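You operate a simulated robot arm through the tools that you are given. There is no shell and no other tool.

You run a simulated robot arm. Do the job below in one go: nothing can be reset, and whatever is moved stays where it is left.

## Task
Test the white jack lead, put it back in its rack and clip on a pass or fail tag.
Fine: pass if the tester says good; one tag, the others stay on the rail; leave the tester dial on jack.

The check looks at the end state, three seconds after you hand in, the way a careful person would. Anything else that was tipped, shoved, dropped, spilled or broken makes it a failure.

## Robot
A 7-joint arm with a two-finger parallel gripper, fixed in place. Base frame: the origin is on the floor under the middle of its stand, x ahead of it, y to its left, z up. Lengths are in m, angles in degrees, forces in N, time in s.
With the tool pointing down near the work surface it reaches from about 0.28 to 0.7 m from the base axis. Its first joint turns from -166.0 to 166.0 degrees. Payload 1.57 kg.
The tool frame sits at the grasp point between the pads (the TCP): z along the fingers, y along the line on which they close. The tips reach 0.03 m beyond it. Largest opening 0.08 m; finger width 0.017, thickness 0.012; the body of the gripper, 0.04 by 0.082 m, starts 0.08 m behind the TCP.
Orientation is told as [roll, pitch, yaw] about the base's x, y, z axes, in that order, counted from this pose: with the fingers straight down and closing along the base's y, the tool's x points along the base's -x, its y along +y and its z along -z.

## Interface
- The arm moves only by the tool move_arm. Its argument "targets" is a list of rows, each a list of 7 numbers: the turn, a rotation vector about the tool's x, y, z in units of 120 degrees (1.0 is 120 degrees), then the shift along the tool's x, y, z in units of 400 mm (1.0 is 400 mm), then the finger opening in m, from 0 to 0.08. In form: [[ax, ay, az, tx, ty, tz, fingers], ...]. A call has 1 to 20 rows; each row is the pose to reach, as a shift and turn from the pose commanded when the call began, along the tool's axes at that moment. A call with a number of a shift or a turn outside -1 to 1 is refused whole. Each row takes 0.2 s and may step no farther than 0.05 m and 8.6 degrees from the row before; otherwise, or with a gripper value out of range, the whole call is refused. Where a pose cannot be reached the arm comes as near as it can. A force on the tool above 40 N (or 10 N above the force at the start of the call, whichever is more), or a blocked arm, ends the call early, and 0.2 s more pass. The fingers move at their own pace (about 0.072 m/s each) and stop on an object; they squeeze with about 31 N. The grip force told is the motor's: it shows also when the fingers shut on nothing. Time passes only in rows, and 0.2 s behind the last, so rows that repeat a pose let the fingers close. The reply holds the time, the measured pose of the TCP, the force on the tool along the base axes, the opening and the grip force, in the units named above and with some noise, with the torque about the TCP (base axes, N m) and any sound that the robot's microphone picked up, and new pictures: "pictures" is both (left out), scene, wrist or none.
- Cameras (640 x 400 px; columns grow to the right, rows downward): "scene" is fixed at [0.221, -0.4995, 1.494]; the picture's right is [0.59, -0.80, 0.00], its down [-0.56, -0.42, -0.71] and it looks along [0.57, 0.42, -0.70] (base axes); focal length 308 px, centre (320, 200). "wrist" rides on the gripper at [0.072, -0.007, -0.122] in the tool frame; the picture's right is [0.09, 1.00, 0.00], its down [-0.84, 0.08, -0.54] and it looks along [-0.54, 0.05, 0.84] (tool axes); focal length 238 px, centre (320, 200).
- lift_body(by): slides the trunk up (or, below 0, down) by that many m; the arm rides with it, the base frame stays. It gives what a move gives, with no picture.
- locate(camera, pixels): for up to 12 pixels [column, row] of the newest picture of that camera ("zoom" is the newest enlarged one), the place [x, y, z] in the base frame of the surface seen there, good to about 0.003 m. The clock stands still meanwhile.
- enlarge(camera, box): a new picture of the part [left, top, right, bottom] of that camera's present view, enlarged. The clock stands still meanwhile.
- hand_in(): hands the job in; it is judged then, once.

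Unless the task says otherwise, let go and move clear before handing in.

The tools are called after "Call:" as name(argument=value, ...) on one line, values as JSON. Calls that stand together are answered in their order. move_arm: Moves the arm, as the interface text tells. Its arguments: {"type":"object","properties":{"targets":{"type":"array","items":{"type":"array","items":{"type":"number"}}},"pictures":{"type":"string","enum":["both","scene","wrist","none"]}},"required":["targets"]} The other tools are called the same way: lift_body (by) moves the trunk up or down; locate (camera, pixels) gives the place of the surface under pixels of a picture; enlarge (camera, box) takes an enlarged picture of a part of a camera's view; hand_in () hands the job in.

At the start:

```text
time_s: 0.0
tcp_pos: [0.4766, -0.1218, 1.2107]
tcp_rot: [0.1, 0.0, 0.0]
ft_force: [0.0, 0.1, 0.6]
ft_torque: [0.04, -0.01, 0.0]
opening: 0.0801
finger_force: 0.0
trunk travel left (down, up): [-0.425, 0.055]
```

scene: 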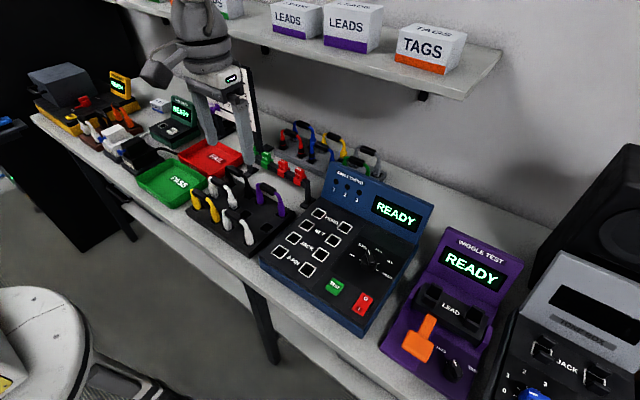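
wrist: 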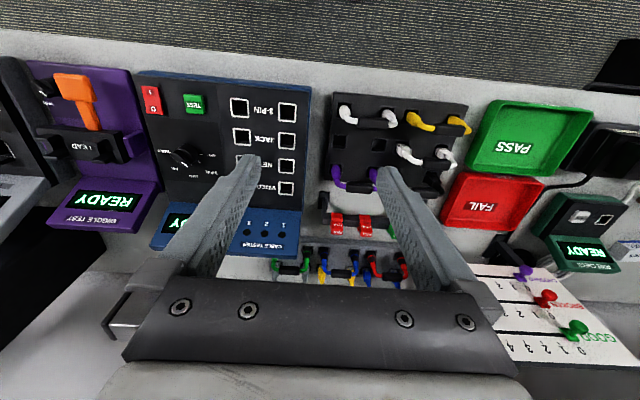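

The pictures show a bench with a cable tester (blue, around scene 340,260), a wiggle tester (purple), racks of leads and a tag rail. I'll enlarge several parts before I move.

Call:
enlarge(camera="scene", box=[180, 110, 400, 250])

Call:
enlarge(camera="scene", box=[250, 160, 440, 340])

Call:
enlarge(camera="scene", box=[370, 220, 640, 400])

Call:
enlarge(camera="wrist", box=[310, 80, 640, 290])

Call:
enlarge(camera="wrist", box=[0, 50, 330, 260])

Call:
enlarge(camera="scene", box=[20, 50, 260, 210])

```text
2.86 times, centred on (290, 180) of scene
```

zoom: 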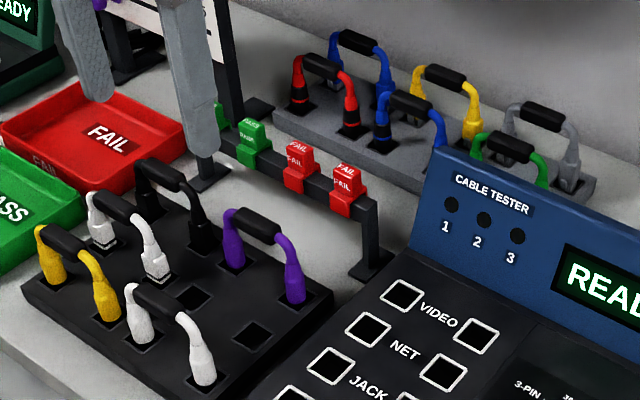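

```text
2.22 times, centred on (345, 250) of scene
```

zoom: 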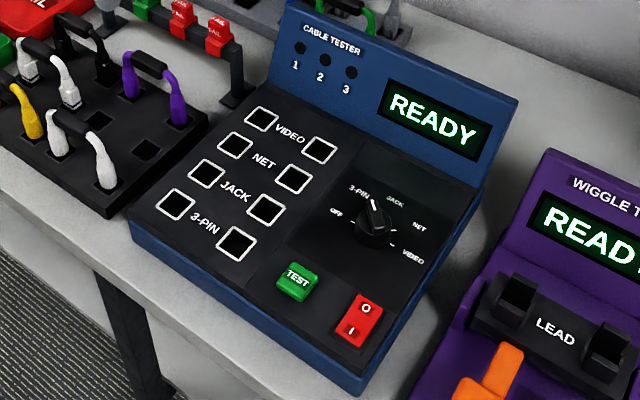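

```text
2.22 times, centred on (505, 310) of scene
```

zoom: 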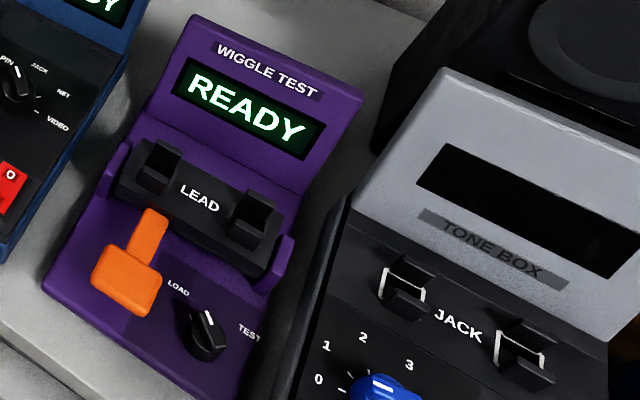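

```text
1.90 times, centred on (475, 185) of wrist
```

zoom: 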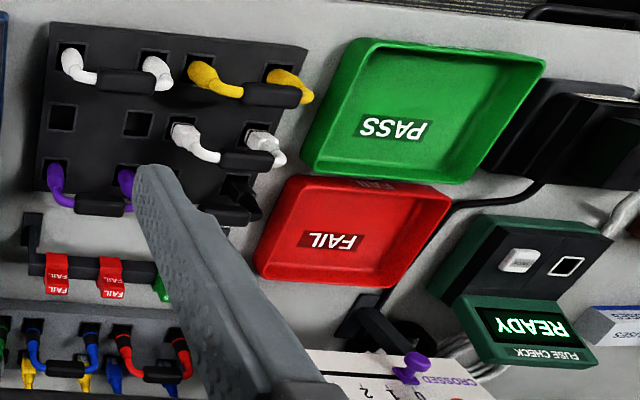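

```text
1.90 times, centred on (165, 155) of wrist
```

zoom: 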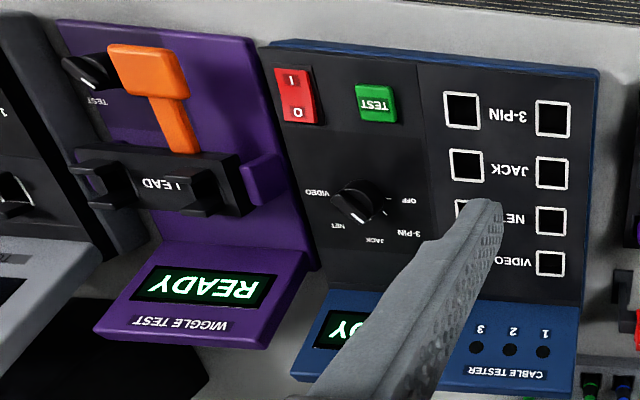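

```text
2.50 times, centred on (140, 130) of scene
```

zoom: 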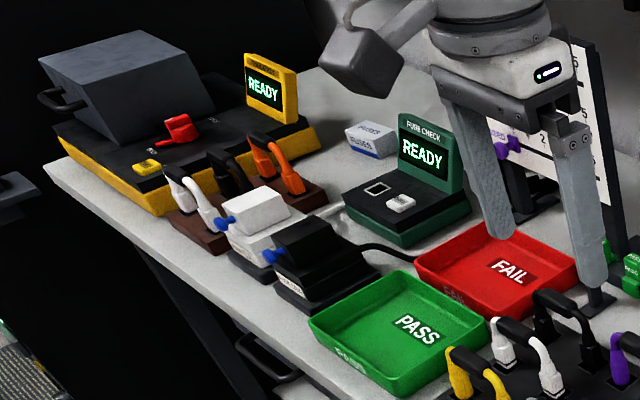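

The enlarged views show a rack with two white leads: one with square boots, and one at the front with round ones. I'll locate the main objects to get their coordinates.

Call:
locate(camera="scene", pixels=[[227, 212], [250, 238], [238, 222], [210, 182], [222, 180], [240, 194], [268, 190], [250, 208], [300, 300], [367, 300], [334, 287], [370, 258]])

Call:
enlarge(camera="scene", box=[185, 165, 295, 255])

Call:
enlarge(camera="scene", box=[250, 130, 330, 210])

Call:
enlarge(camera="wrist", box=[320, 85, 480, 205])

```text
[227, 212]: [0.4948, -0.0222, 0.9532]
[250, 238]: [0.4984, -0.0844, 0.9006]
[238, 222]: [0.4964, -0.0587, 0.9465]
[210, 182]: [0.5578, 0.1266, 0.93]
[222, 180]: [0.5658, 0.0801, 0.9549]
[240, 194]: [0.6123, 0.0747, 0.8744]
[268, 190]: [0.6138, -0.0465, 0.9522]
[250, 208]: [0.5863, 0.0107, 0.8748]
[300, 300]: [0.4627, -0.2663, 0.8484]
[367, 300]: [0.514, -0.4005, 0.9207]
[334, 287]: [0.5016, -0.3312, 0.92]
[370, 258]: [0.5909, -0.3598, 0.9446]
```

```text
4.44 times, centred on (240, 210) of scene
```

zoom: 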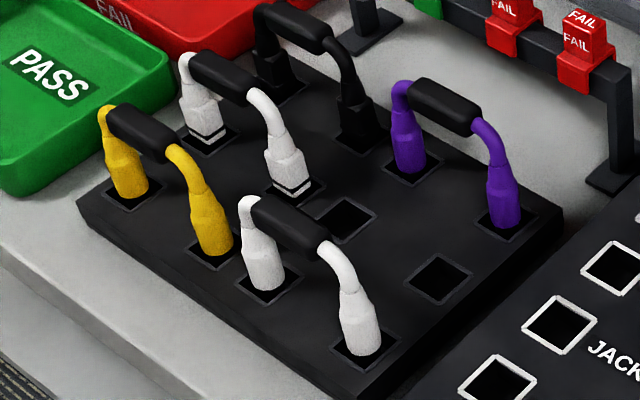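

```text
5.00 times, centred on (290, 170) of scene
```

zoom: 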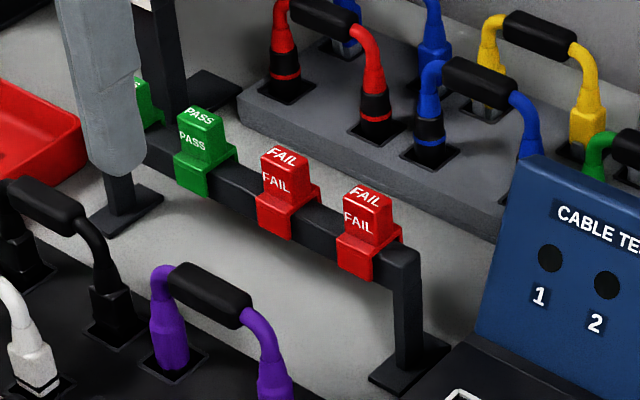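

```text
3.33 times, centred on (400, 145) of wrist
```

zoom: 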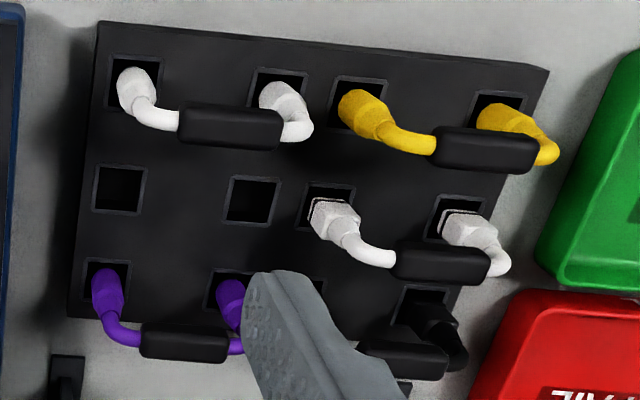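

The front white lead (zoom 250,240) has tapered boots with no bands. The middle white one (zoom 200,120) has square boots with a dark band. I'll move the wrist camera over the rack to compare the plugs.

Call:
move_arm(targets=[[0, 0, 0, 0.019, 0.0875, 0.056, 0.08], [0, 0, 0, 0.038, 0.175, 0.112, 0.08], [0, 0, 0, 0.056, 0.2625, 0.169, 0.08], [0, 0, 0, 0.075, 0.35, 0.225, 0.08]])

```text
time_s: 1.0
tcp_pos: [0.4466, 0.0182, 1.1217]
tcp_rot: [0.0, -0.1, 0.0]
ft_force: [0.8, 0.2, 0.1]
ft_torque: [-0.03, 0.02, 0.0]
opening: 0.0802
finger_force: 0.1
trunk travel left (down, up): [-0.425, 0.055]
```

scene: 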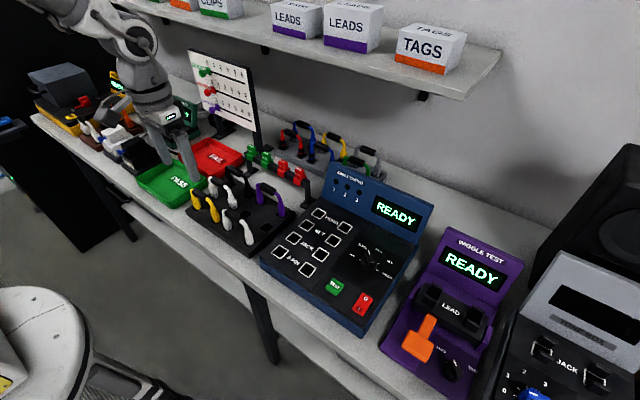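
wrist: 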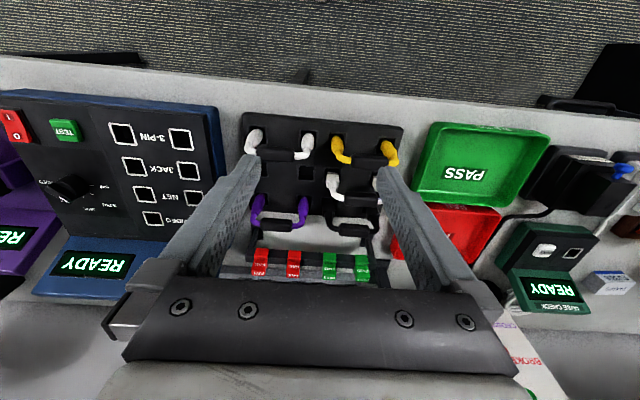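

The rack is now centred in the wrist view at about (320,180), with the tag rail near (310,268). I'll enlarge both and the tester panel.

Call:
enlarge(camera="wrist", box=[235, 110, 405, 216])

Call:
enlarge(camera="wrist", box=[230, 210, 400, 300])

Call:
enlarge(camera="scene", box=[260, 110, 400, 200])

Call:
enlarge(camera="scene", box=[60, 90, 180, 180])

Call:
enlarge(camera="scene", box=[180, 40, 260, 130])

```text
3.76 times, centred on (320, 163) of wrist
```

zoom: 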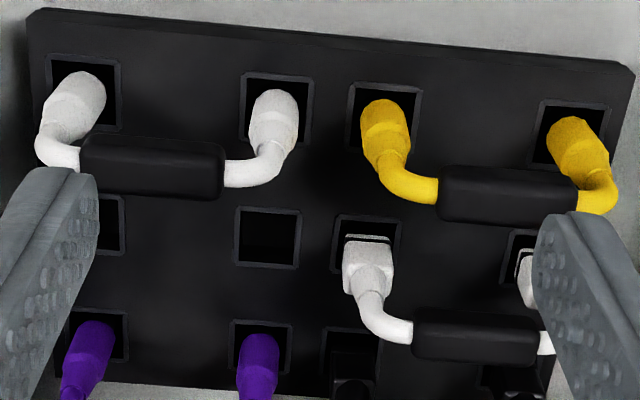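

```text
3.76 times, centred on (315, 255) of wrist
```

zoom: 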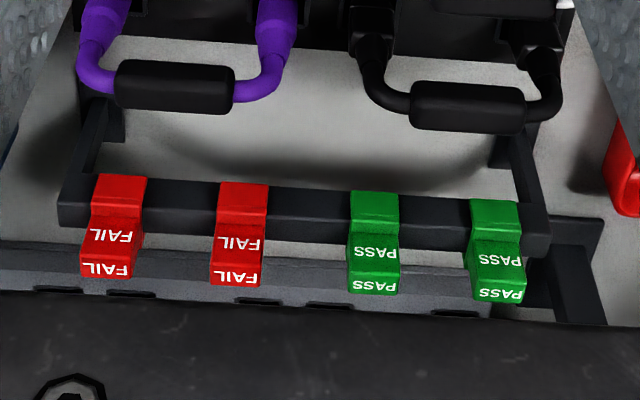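

```text
4.44 times, centred on (330, 155) of scene
```

zoom: 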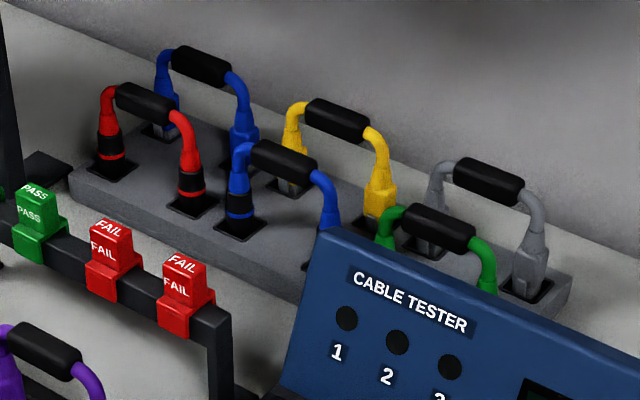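

```text
4.44 times, centred on (120, 135) of scene
```

zoom: 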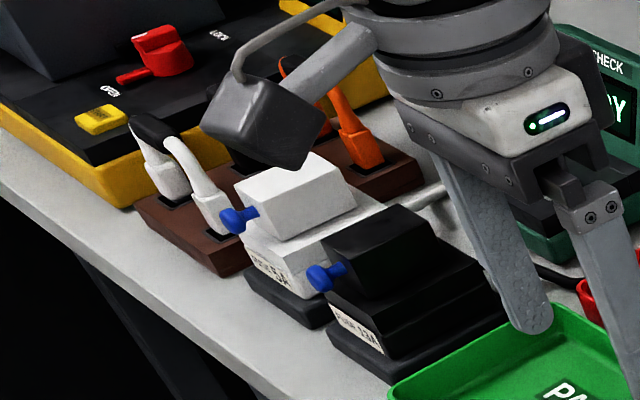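

```text
4.44 times, centred on (220, 85) of scene
```

zoom: 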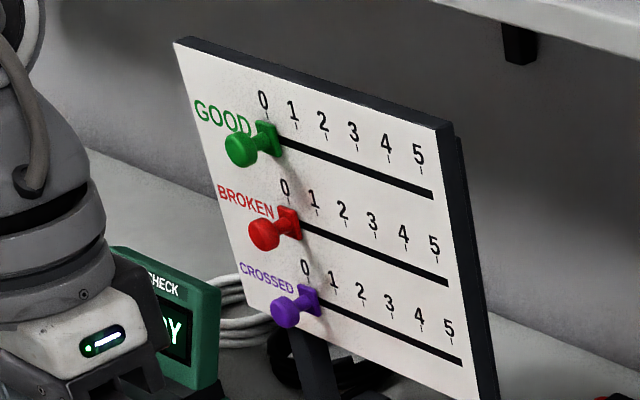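

The front white, yellow and purple leads have smooth round boots, which look like jacks. The middle white one has a square clip plug, which looks like net. I'll locate the sockets, the panel and the lead precisely.

Call:
locate(camera="scene", pixels=[[294, 238], [321, 254], [306, 226], [333, 240], [319, 213], [345, 227], [280, 252], [307, 269], [307, 246], [345, 260], [320, 300], [340, 310]])

Call:
locate(camera="wrist", pixels=[[260, 153], [276, 154], [292, 155], [252, 135], [307, 140], [264, 134], [315, 138], [300, 165], [305, 125], [320, 150], [250, 148], [308, 150]])

Call:
enlarge(camera="scene", box=[260, 195, 400, 315])

```text
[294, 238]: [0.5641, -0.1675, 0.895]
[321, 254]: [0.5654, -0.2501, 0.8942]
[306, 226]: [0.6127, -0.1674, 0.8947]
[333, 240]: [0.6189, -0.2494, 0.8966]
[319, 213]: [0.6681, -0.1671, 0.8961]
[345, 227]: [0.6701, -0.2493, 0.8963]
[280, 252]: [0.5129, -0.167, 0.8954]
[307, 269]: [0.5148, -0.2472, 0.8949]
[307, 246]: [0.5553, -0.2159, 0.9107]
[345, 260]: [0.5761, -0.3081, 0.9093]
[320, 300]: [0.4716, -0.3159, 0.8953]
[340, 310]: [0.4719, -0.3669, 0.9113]
```

```text
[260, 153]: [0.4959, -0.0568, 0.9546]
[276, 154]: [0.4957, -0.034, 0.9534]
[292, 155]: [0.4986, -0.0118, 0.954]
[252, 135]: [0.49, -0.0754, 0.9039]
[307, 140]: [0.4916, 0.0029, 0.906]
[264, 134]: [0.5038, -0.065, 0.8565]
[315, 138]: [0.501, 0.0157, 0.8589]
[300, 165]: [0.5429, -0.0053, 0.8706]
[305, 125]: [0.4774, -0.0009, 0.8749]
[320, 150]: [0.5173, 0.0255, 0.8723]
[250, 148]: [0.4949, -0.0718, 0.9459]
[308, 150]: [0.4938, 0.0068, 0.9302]
```

```text
3.33 times, centred on (330, 255) of scene
```

zoom: 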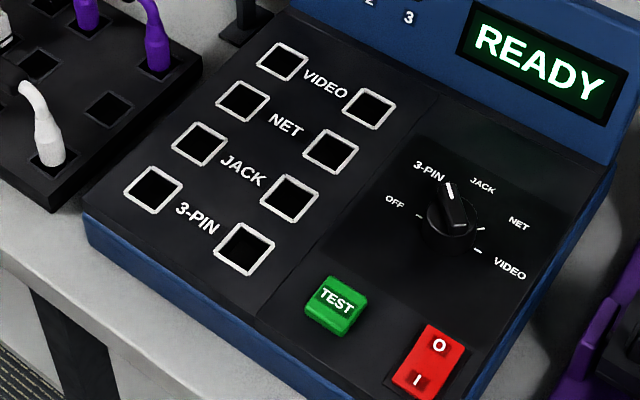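

The sockets sit on a flat panel at z≈0.911, with the JACK pair centred near (0.556, -0.2165). The white lead's handle is near (0.496, -0.034, 0.95). The dial pointer looks to be on 3-PIN, so I'll bring the wrist camera over the tester to check.

Call:
move_arm(targets=[[0, 0, 0, -0.005, -0.11, 0.008, 0.08], [0, 0, 0, -0.01, -0.22, 0.016, 0.08], [0, 0, 0, -0.015, -0.33, 0.024, 0.08], [0, 0, 0, -0.02, -0.44, 0.032, 0.08], [0, 0, 0, -0.025, -0.55, 0.04, 0.08], [0, 0, 0, -0.03, -0.66, 0.048, 0.08], [0, 0, 0, -0.034, -0.77, 0.054, 0.08]])

```text
time_s: 2.6
tcp_pos: [0.461, -0.2913, 1.099]
tcp_rot: [0.0, 0.0, 0.1]
ft_force: [0.8, 0.0, -0.5]
ft_torque: [0.02, -0.02, 0.02]
opening: 0.0798
finger_force: 0.0
trunk travel left (down, up): [-0.425, 0.055]
```

scene: 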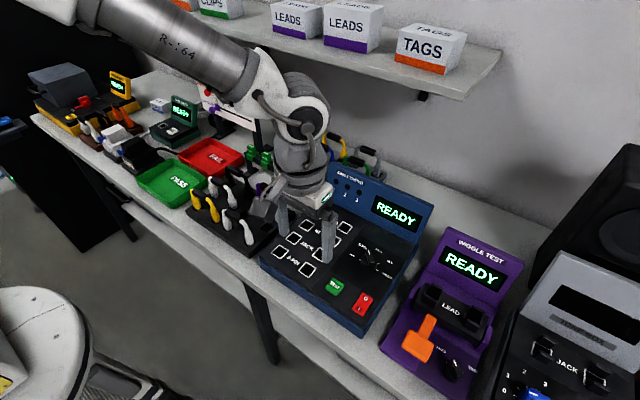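
wrist: 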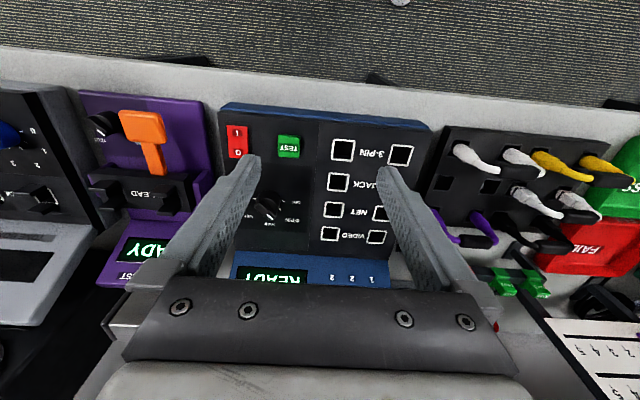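

Call:
enlarge(camera="wrist", box=[215, 120, 335, 270])

Call:
enlarge(camera="wrist", box=[220, 110, 430, 290])

Call:
enlarge(camera="scene", box=[340, 230, 410, 290])

Call:
locate(camera="wrist", pixels=[[343, 150], [400, 155], [338, 182], [288, 145], [240, 130], [236, 150], [268, 205], [262, 210], [275, 210], [380, 212], [375, 235], [333, 210]])

```text
2.67 times, centred on (275, 195) of wrist
```

zoom: 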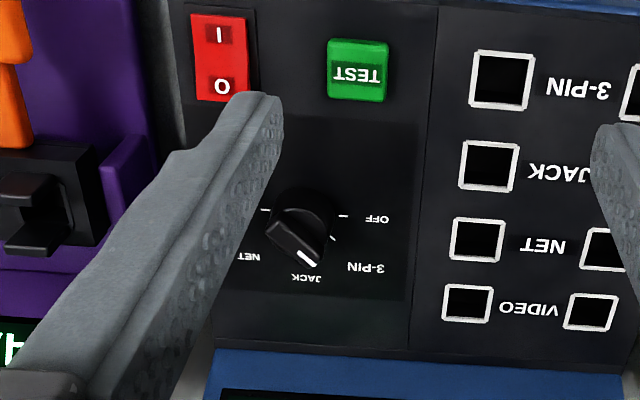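

```text
2.22 times, centred on (325, 200) of wrist
```

zoom: 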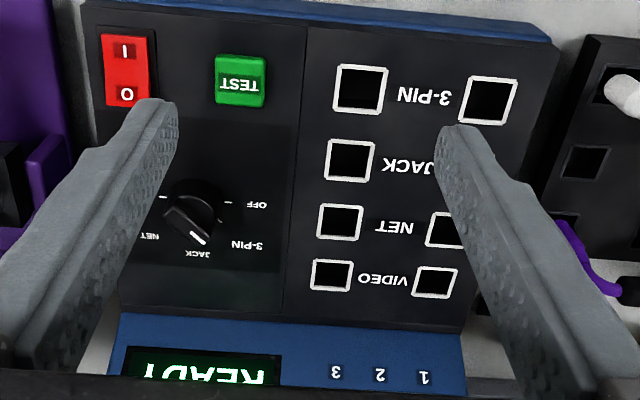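

```text
6.67 times, centred on (375, 260) of scene
```

zoom: 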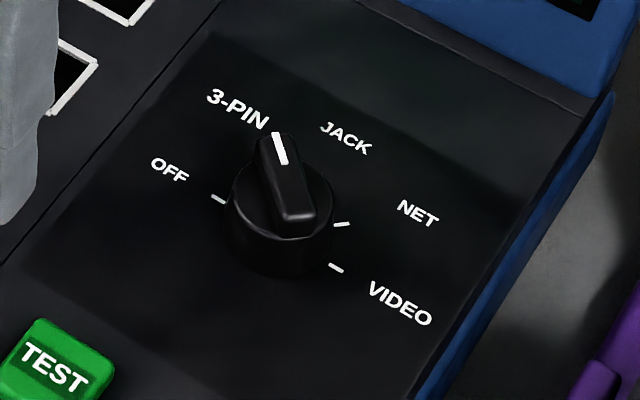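

```text
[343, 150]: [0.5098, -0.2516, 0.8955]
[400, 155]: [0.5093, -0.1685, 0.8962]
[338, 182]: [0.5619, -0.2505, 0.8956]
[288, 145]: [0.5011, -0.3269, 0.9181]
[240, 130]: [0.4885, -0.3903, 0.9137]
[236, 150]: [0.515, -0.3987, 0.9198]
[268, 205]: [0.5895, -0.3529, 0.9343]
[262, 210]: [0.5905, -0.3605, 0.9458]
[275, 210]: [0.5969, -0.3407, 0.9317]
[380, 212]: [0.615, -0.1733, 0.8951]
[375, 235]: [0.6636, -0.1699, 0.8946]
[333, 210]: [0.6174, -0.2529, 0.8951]
```

The dial's pointer runs along +x+y, so it's on 3-PIN. I'll locate the ticks, labels and knob to get its exact centre and the angle to JACK.

Call:
enlarge(camera="wrist", box=[235, 180, 307, 230])

```text
8.00 times, centred on (271, 205) of wrist
```

zoom: 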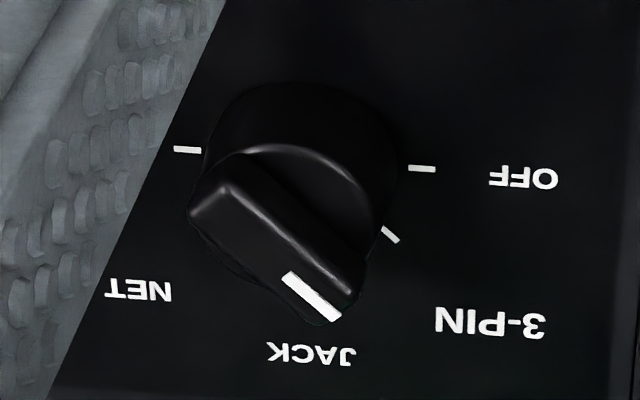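

Call:
locate(camera="zoom", pixels=[[187, 150], [422, 168], [392, 235], [525, 178], [490, 322], [312, 355], [138, 290], [230, 190], [275, 240], [325, 290], [290, 150], [310, 90]])

```text
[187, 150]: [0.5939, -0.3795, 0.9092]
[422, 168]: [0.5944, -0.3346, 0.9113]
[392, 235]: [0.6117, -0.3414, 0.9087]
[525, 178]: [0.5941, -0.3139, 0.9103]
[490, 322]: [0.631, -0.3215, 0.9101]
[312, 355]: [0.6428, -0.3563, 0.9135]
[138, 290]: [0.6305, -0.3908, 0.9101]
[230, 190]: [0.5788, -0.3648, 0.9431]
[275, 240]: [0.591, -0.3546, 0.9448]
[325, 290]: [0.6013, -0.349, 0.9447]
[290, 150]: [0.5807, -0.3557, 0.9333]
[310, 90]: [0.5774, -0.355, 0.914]
```

The knob is centred at about (0.594, -0.357), with its ridge top at z≈0.945 and the body top at 0.933. JACK is 45° clockwise from 3-PIN. I'll move above the knob with the fingers set to close across the ridge (yaw +45).

Call:
move_arm(targets=[[0, 0, -0.0625, -0.0557, -0.028, 0.016, 0.08], [0, 0, -0.125, -0.1115, -0.056, 0.0325, 0.07], [0, 0, -0.1875, -0.167, -0.084, 0.049, 0.06], [0, 0, -0.25, -0.223, -0.112, 0.065, 0.05], [0, 0, -0.3125, -0.279, -0.14, 0.081, 0.05], [0, 0, -0.375, -0.3345, -0.168, 0.0975, 0.05]])

```text
time_s: 4.0
tcp_pos: [0.5951, -0.3567, 1.0606]
tcp_rot: [0.0, 0.0, 45.1]
ft_force: [-0.2, -0.9, 0.4]
ft_torque: [-0.02, 0.0, 0.01]
opening: 0.0501
finger_force: 0.0
trunk travel left (down, up): [-0.425, 0.055]
```

scene: 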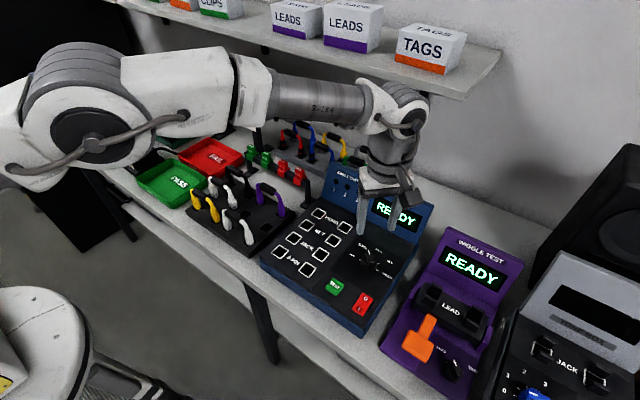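
wrist: 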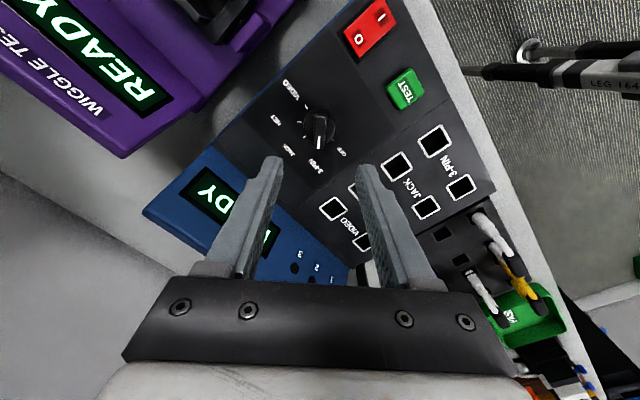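

Call:
enlarge(camera="wrist", box=[270, 90, 366, 150])

Call:
enlarge(camera="wrist", box=[200, 60, 420, 300])

```text
6.67 times, centred on (318, 120) of wrist
```

zoom: 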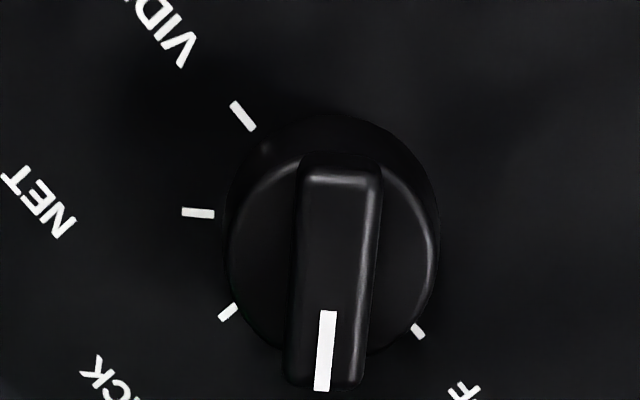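

```text
1.67 times, centred on (310, 180) of wrist
```

zoom: 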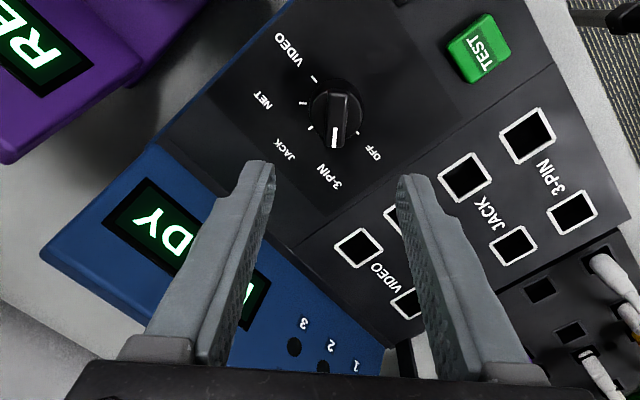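

The ridge lines up with the tool x axis to within about 2°, and the knob sits right under the TCP. I'll descend so the tips straddle the ridge just above the knob body, then close.

Call:
move_arm(targets=[[0, 0, 0, 0, 0, 0.1, 0.04], [0, 0, 0, 0, 0, 0.18, 0.04], [0, 0, 0, 0, 0, 0.234, 0.04], [0, 0, 0, 0, 0, 0.234, 0.04]])

Call:
enlarge(camera="wrist", box=[240, 110, 400, 230])

Call:
enlarge(camera="scene", box=[330, 210, 430, 290])

```text
time_s: 5.0
tcp_pos: [0.5937, -0.3574, 0.9675]
tcp_rot: [0.0, 0.0, 45.0]
ft_force: [0.1, 0.3, 0.3]
ft_torque: [0.0, -0.03, 0.01]
opening: 0.0401
finger_force: 0.1
trunk travel left (down, up): [-0.425, 0.055]
```

scene: 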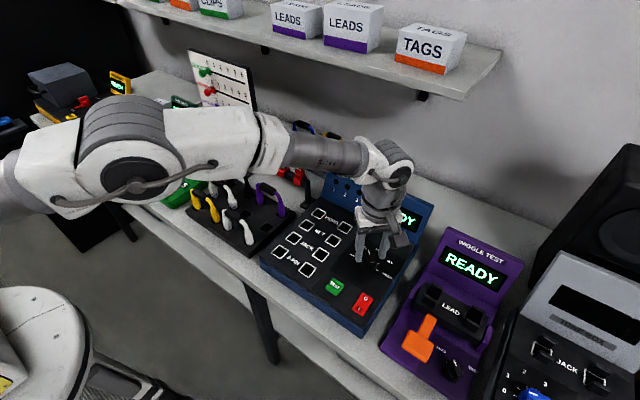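
wrist: 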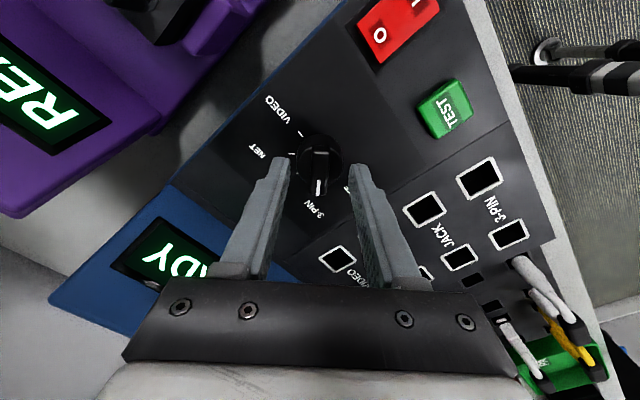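

```text
3.33 times, centred on (320, 170) of wrist
```

zoom: 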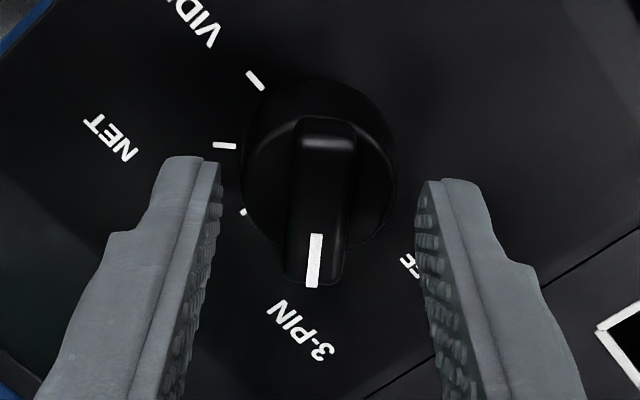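

```text
5.00 times, centred on (380, 250) of scene
```

zoom: 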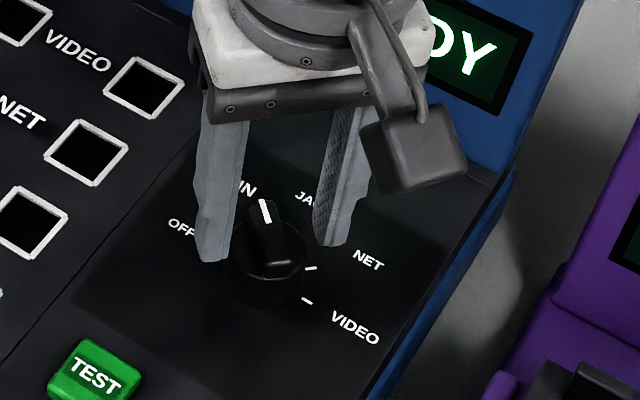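

The tips straddle the ridge (zoom 320,200) at the right height with no contact force. I'll close on it.

Call:
move_arm(targets=[[0, 0, 0, 0, 0, 0, 0.0], [0, 0, 0, 0, 0, 0, 0.0], [0, 0, 0, 0, 0, 0, 0.0]])

Call:
enlarge(camera="wrist", box=[240, 110, 400, 230])

```text
time_s: 5.8
tcp_pos: [0.5939, -0.3571, 0.9679]
tcp_rot: [0.0, 0.1, 44.9]
ft_force: [1.9, -2.0, -0.8]
ft_torque: [-0.09, -0.04, 0.01]
opening: 0.0129
finger_force: 30.1
trunk travel left (down, up): [-0.425, 0.055]
```

scene: 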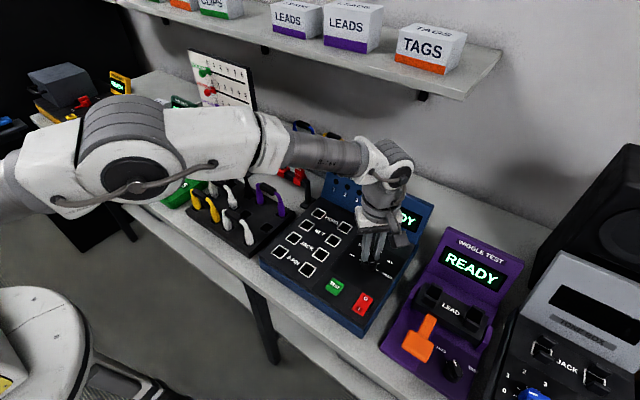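
wrist: 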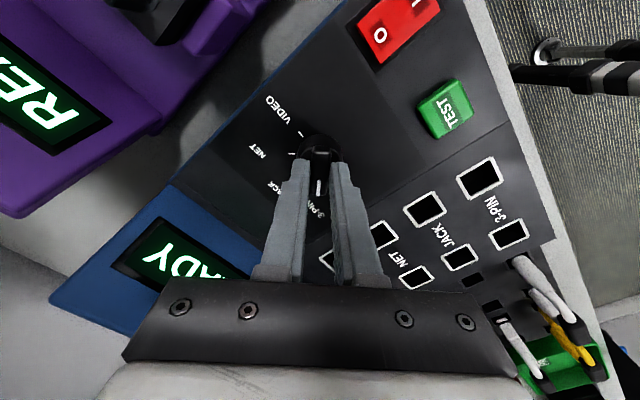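

```text
3.33 times, centred on (320, 170) of wrist
```

zoom: 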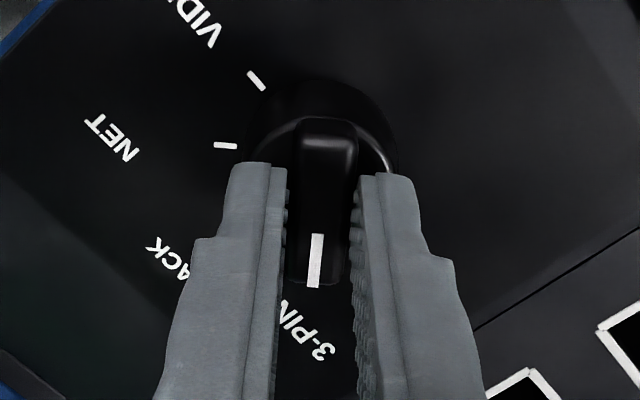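

The ridge is gripped, with the opening at 0.0129 and 30 N. I'll turn 45° clockwise, seen from above, to JACK.

Call:
move_arm(targets=[[0, 0, 0.0625, 0, 0, 0, 0.0], [0, 0, 0.125, 0, 0, 0, 0.0], [0, 0, 0.1875, 0, 0, 0, 0.0], [0, 0, 0.25, 0, 0, 0, 0.0], [0, 0, 0.3125, 0, 0, 0, 0.0], [0, 0, 0.375, 0, 0, 0, 0.0], [0, 0, 0.375, 0, 0, 0, 0.0]])

Call:
enlarge(camera="wrist", box=[240, 110, 400, 230])

```text
time_s: 7.4
tcp_pos: [0.5945, -0.357, 0.967]
tcp_rot: [0.0, 0.0, -0.1]
ft_force: [-0.8, -3.7, 2.5]
ft_torque: [-0.11, 0.21, 0.02]
opening: 0.0129
finger_force: 29.4
trunk travel left (down, up): [-0.425, 0.055]
```

scene: 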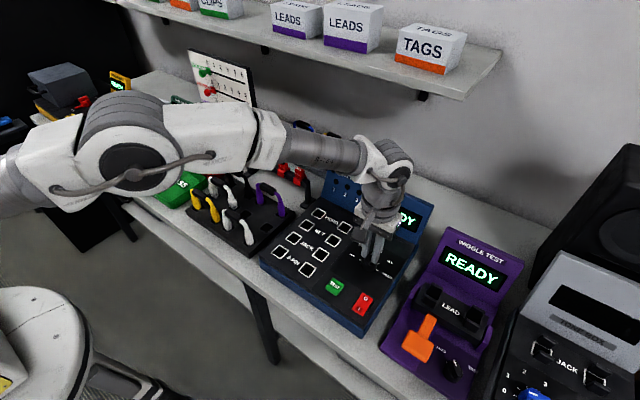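
wrist: 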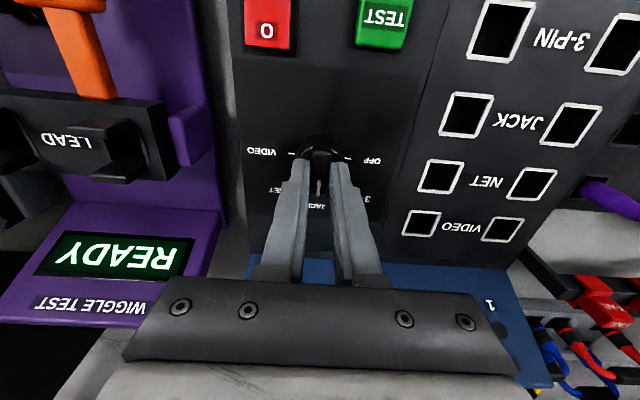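

```text
3.33 times, centred on (320, 170) of wrist
```

zoom: 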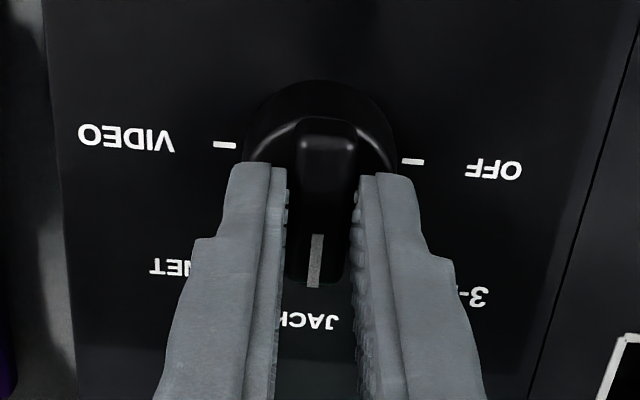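

The pointer now sits on JACK (zoom 315,260, pointing at the JACK label). I'll open and back straight up.

Call:
move_arm(targets=[[0, 0, 0, 0, 0, 0, 0.04], [0, 0, 0, 0, 0, 0, 0.04], [0, 0, 0, 0, 0, -0.1, 0.04], [0, 0, 0, 0, 0, -0.2, 0.04], [0, 0, 0, 0, 0, -0.3, 0.04], [0, 0, 0, 0, 0, -0.375, 0.05]])

Call:
enlarge(camera="wrist", box=[240, 80, 400, 200])

Call:
enlarge(camera="scene", box=[330, 190, 440, 290])

```text
time_s: 8.8
tcp_pos: [0.5961, -0.355, 1.1165]
tcp_rot: [0.0, 0.0, 0.0]
ft_force: [-0.5, 0.5, -0.1]
ft_torque: [-0.01, -0.02, -0.01]
opening: 0.0501
finger_force: 0.1
trunk travel left (down, up): [-0.425, 0.055]
```

scene: 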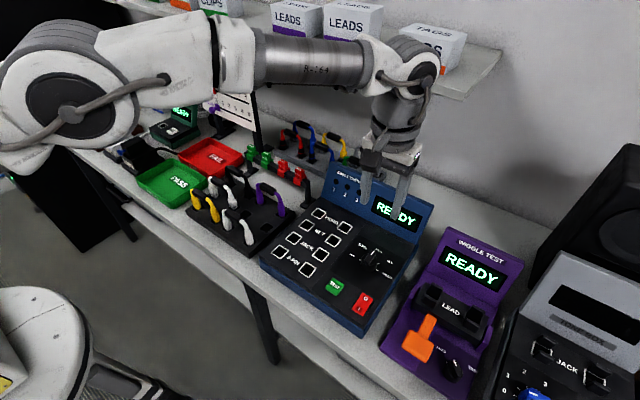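
wrist: 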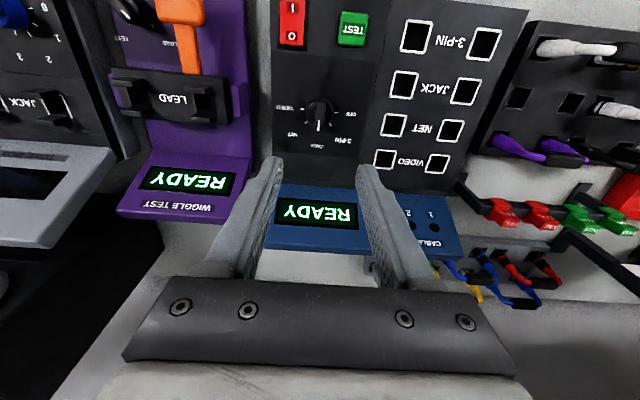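

```text
3.33 times, centred on (320, 140) of wrist
```

zoom: 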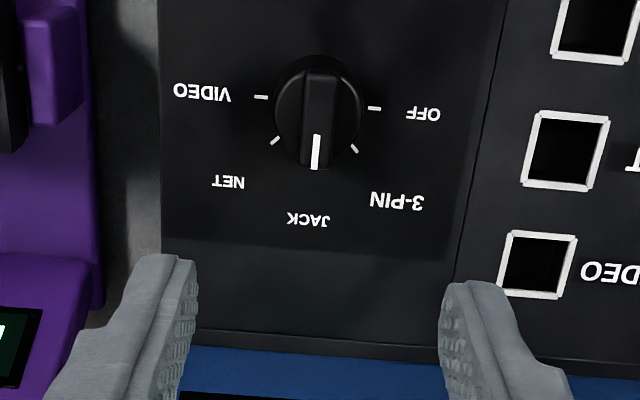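

```text
4.00 times, centred on (385, 240) of scene
```

zoom: 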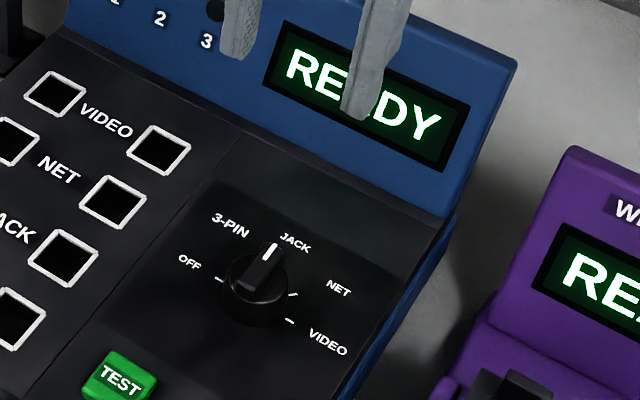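

The dial is on JACK (zoom 315,150) and the tester still reads READY. Next I'll go above the white lead's handle with the fingers turned to close along x (yaw +90).

Call:
move_arm(targets=[[0, 0, -0.0682, 0.0223, 0.0732, 0.0128, 0.05], [0, 0, -0.1364, 0.0445, 0.1464, 0.0256, 0.05], [0, 0, -0.2045, 0.0668, 0.2195, 0.0385, 0.05], [0, 0, -0.2727, 0.0891, 0.2927, 0.0513, 0.05], [0, 0, -0.3409, 0.1114, 0.3659, 0.0641, 0.05], [0, 0, -0.4091, 0.1336, 0.4391, 0.0769, 0.05], [0, 0, -0.4773, 0.1559, 0.5123, 0.0897, 0.05], [0, 0, -0.5455, 0.1782, 0.5855, 0.1025, 0.05], [0, 0, -0.6136, 0.2005, 0.6586, 0.1154, 0.05], [0, 0, -0.6818, 0.2227, 0.7318, 0.1282, 0.05], [0, 0, -0.75, 0.245, 0.805, 0.141, 0.05]])

Call:
enlarge(camera="wrist", box=[220, 80, 420, 230])

Call:
enlarge(camera="scene", box=[180, 150, 300, 260])

```text
time_s: 11.2
tcp_pos: [0.4945, -0.0347, 1.0618]
tcp_rot: [-0.1, 0.0, 90.1]
ft_force: [1.0, -0.1, 0.2]
ft_torque: [0.01, 0.0, 0.04]
opening: 0.0499
finger_force: 0.0
trunk travel left (down, up): [-0.425, 0.055]
```

scene: 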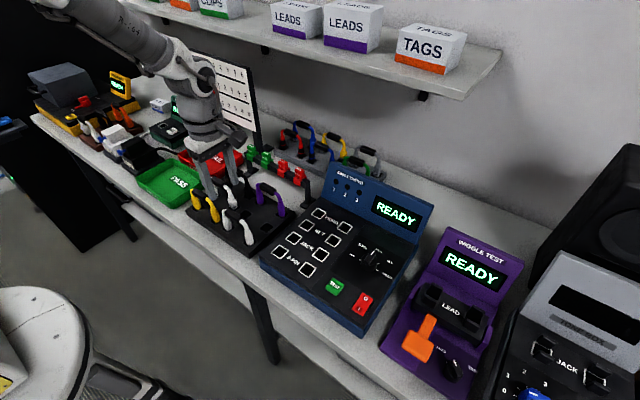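
wrist: 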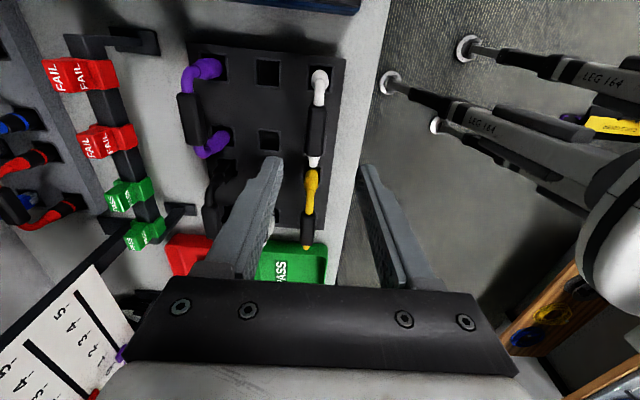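

```text
2.67 times, centred on (320, 155) of wrist
```

zoom: 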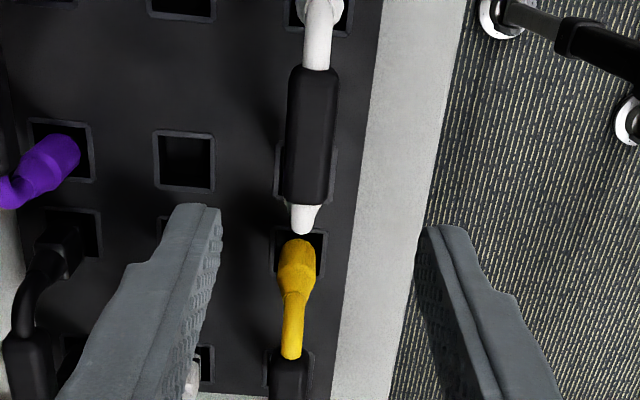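

```text
3.64 times, centred on (240, 205) of scene
```

zoom: 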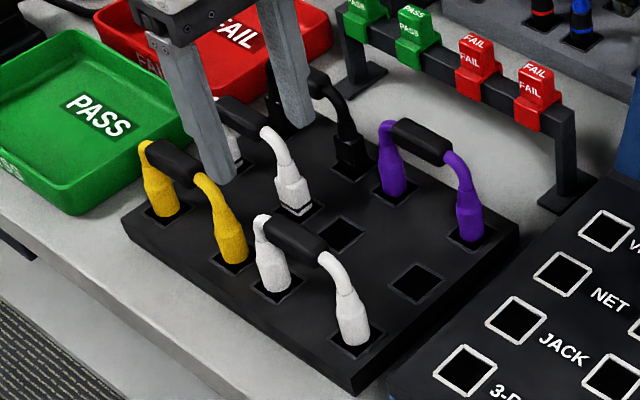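

The white lead's handle (zoom 310,137) sits slightly off centre between the open fingers. I'll locate it and the boots again to refine the grasp.

Call:
locate(camera="wrist", pixels=[[316, 108], [316, 118], [316, 131], [316, 145], [316, 154], [309, 131], [322, 131], [320, 85], [313, 161], [270, 73], [269, 140], [311, 175]])

Call:
enlarge(camera="wrist", box=[270, 50, 366, 110])

```text
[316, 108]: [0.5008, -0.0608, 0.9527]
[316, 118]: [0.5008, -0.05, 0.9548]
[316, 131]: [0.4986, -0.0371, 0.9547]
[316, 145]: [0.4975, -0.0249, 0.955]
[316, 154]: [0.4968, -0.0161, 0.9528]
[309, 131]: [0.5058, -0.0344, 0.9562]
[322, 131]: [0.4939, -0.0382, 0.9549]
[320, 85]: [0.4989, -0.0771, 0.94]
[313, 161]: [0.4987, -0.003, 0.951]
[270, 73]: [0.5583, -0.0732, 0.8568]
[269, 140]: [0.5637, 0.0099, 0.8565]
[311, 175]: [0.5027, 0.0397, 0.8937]
```

```text
6.67 times, centred on (318, 80) of wrist
```

zoom: 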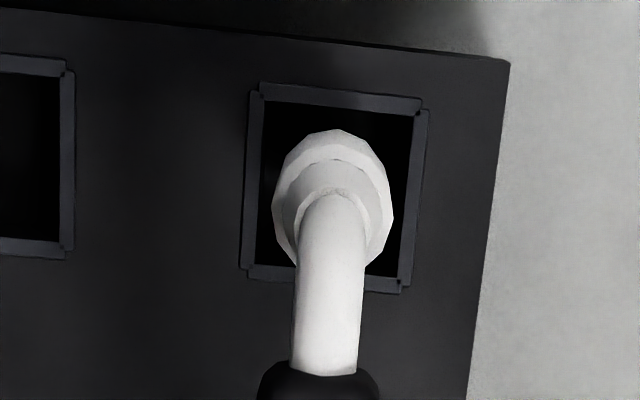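

Call:
locate(camera="zoom", pixels=[[335, 94], [418, 190], [325, 282], [253, 180], [256, 95], [420, 105], [402, 286], [250, 272], [335, 140], [330, 230]])

```text
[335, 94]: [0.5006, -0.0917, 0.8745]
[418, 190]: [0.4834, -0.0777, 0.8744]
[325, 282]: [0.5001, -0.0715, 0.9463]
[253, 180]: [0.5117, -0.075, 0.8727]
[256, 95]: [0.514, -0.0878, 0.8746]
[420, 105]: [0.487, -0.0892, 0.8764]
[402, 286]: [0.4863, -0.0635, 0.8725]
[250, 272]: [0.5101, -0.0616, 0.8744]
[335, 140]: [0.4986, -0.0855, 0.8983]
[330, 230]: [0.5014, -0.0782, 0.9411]
```

The lead's centre works out to (0.4995, -0.037), with the handle top at z≈0.955. I'll descend over the handle with the fingers open.

Call:
move_arm(targets=[[0, 0, 0, 0.005, -0.0087, 0.1, 0.05], [0, 0, 0, 0.005, -0.0087, 0.2, 0.05], [0, 0, 0, 0.005, -0.0087, 0.26, 0.05], [0, 0, 0, 0.005, -0.0087, 0.2875, 0.05], [0, 0, 0, 0.005, -0.0087, 0.2875, 0.05]])

Call:
enlarge(camera="wrist", box=[240, 120, 400, 240])

Call:
enlarge(camera="scene", box=[190, 170, 290, 250])

```text
time_s: 12.4
tcp_pos: [0.5, -0.0358, 0.9449]
tcp_rot: [0.0, -0.1, 90.0]
ft_force: [0.6, -0.4, 0.1]
ft_torque: [-0.01, 0.0, 0.02]
opening: 0.05
finger_force: 0.1
trunk travel left (down, up): [-0.425, 0.055]
```

scene: 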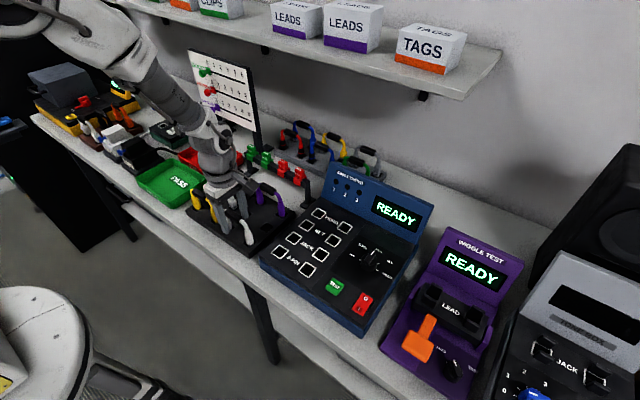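
wrist: 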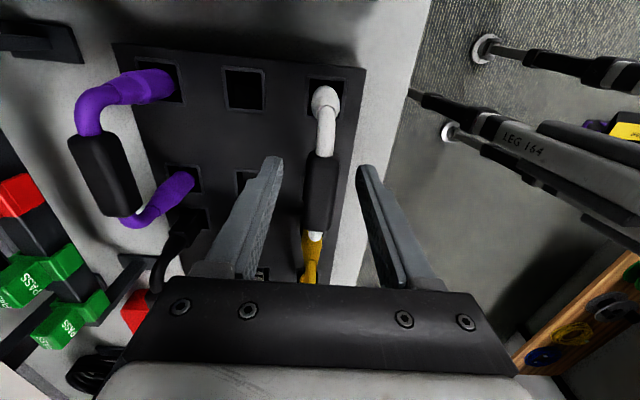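

```text
3.33 times, centred on (320, 180) of wrist
```

zoom: 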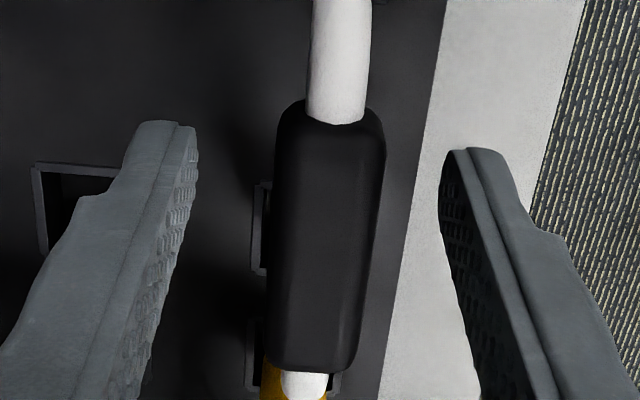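

```text
5.00 times, centred on (240, 210) of scene
```

zoom: 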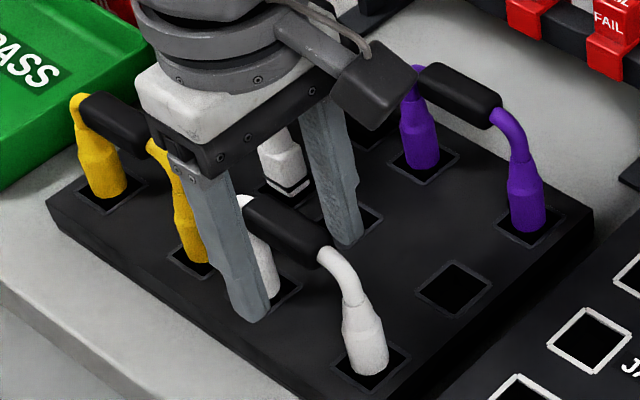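

The handle lies between the fingers (zoom 328,240). I'll close on it.

Call:
move_arm(targets=[[0, 0, 0, 0, 0, 0, 0.0], [0, 0, 0, 0, 0, 0, 0.0], [0, 0, 0, 0, 0, 0, 0.0], [0, 0, 0, 0, 0, 0, 0.0]])

Call:
enlarge(camera="wrist", box=[240, 60, 400, 220])

```text
time_s: 13.4
tcp_pos: [0.4996, -0.0365, 0.9458]
tcp_rot: [0.0, 0.1, 90.0]
ft_force: [0.2, 0.1, 0.5]
ft_torque: [0.01, 0.04, 0.01]
opening: 0.0171
finger_force: 31.1
trunk travel left (down, up): [-0.425, 0.055]
```

scene: 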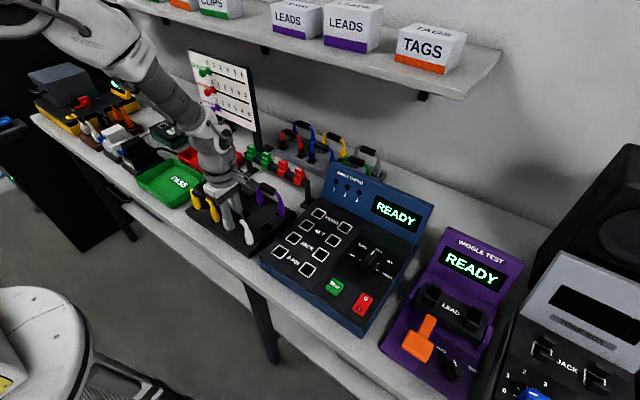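
wrist: 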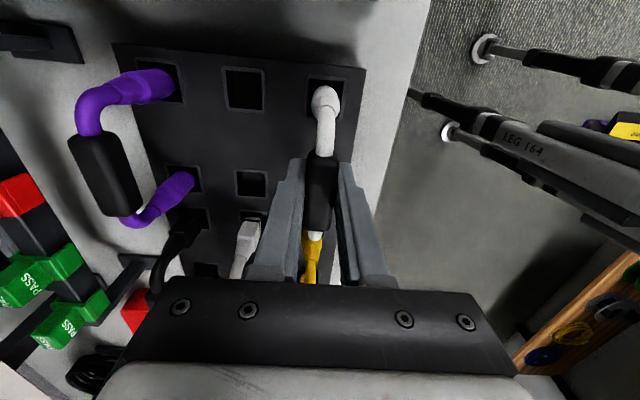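

```text
2.50 times, centred on (320, 140) of wrist
```

zoom: 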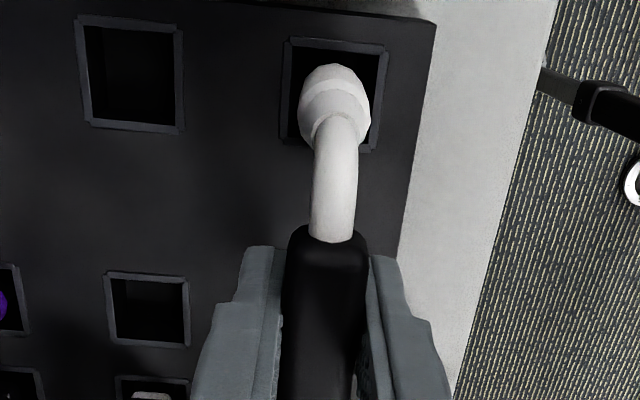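

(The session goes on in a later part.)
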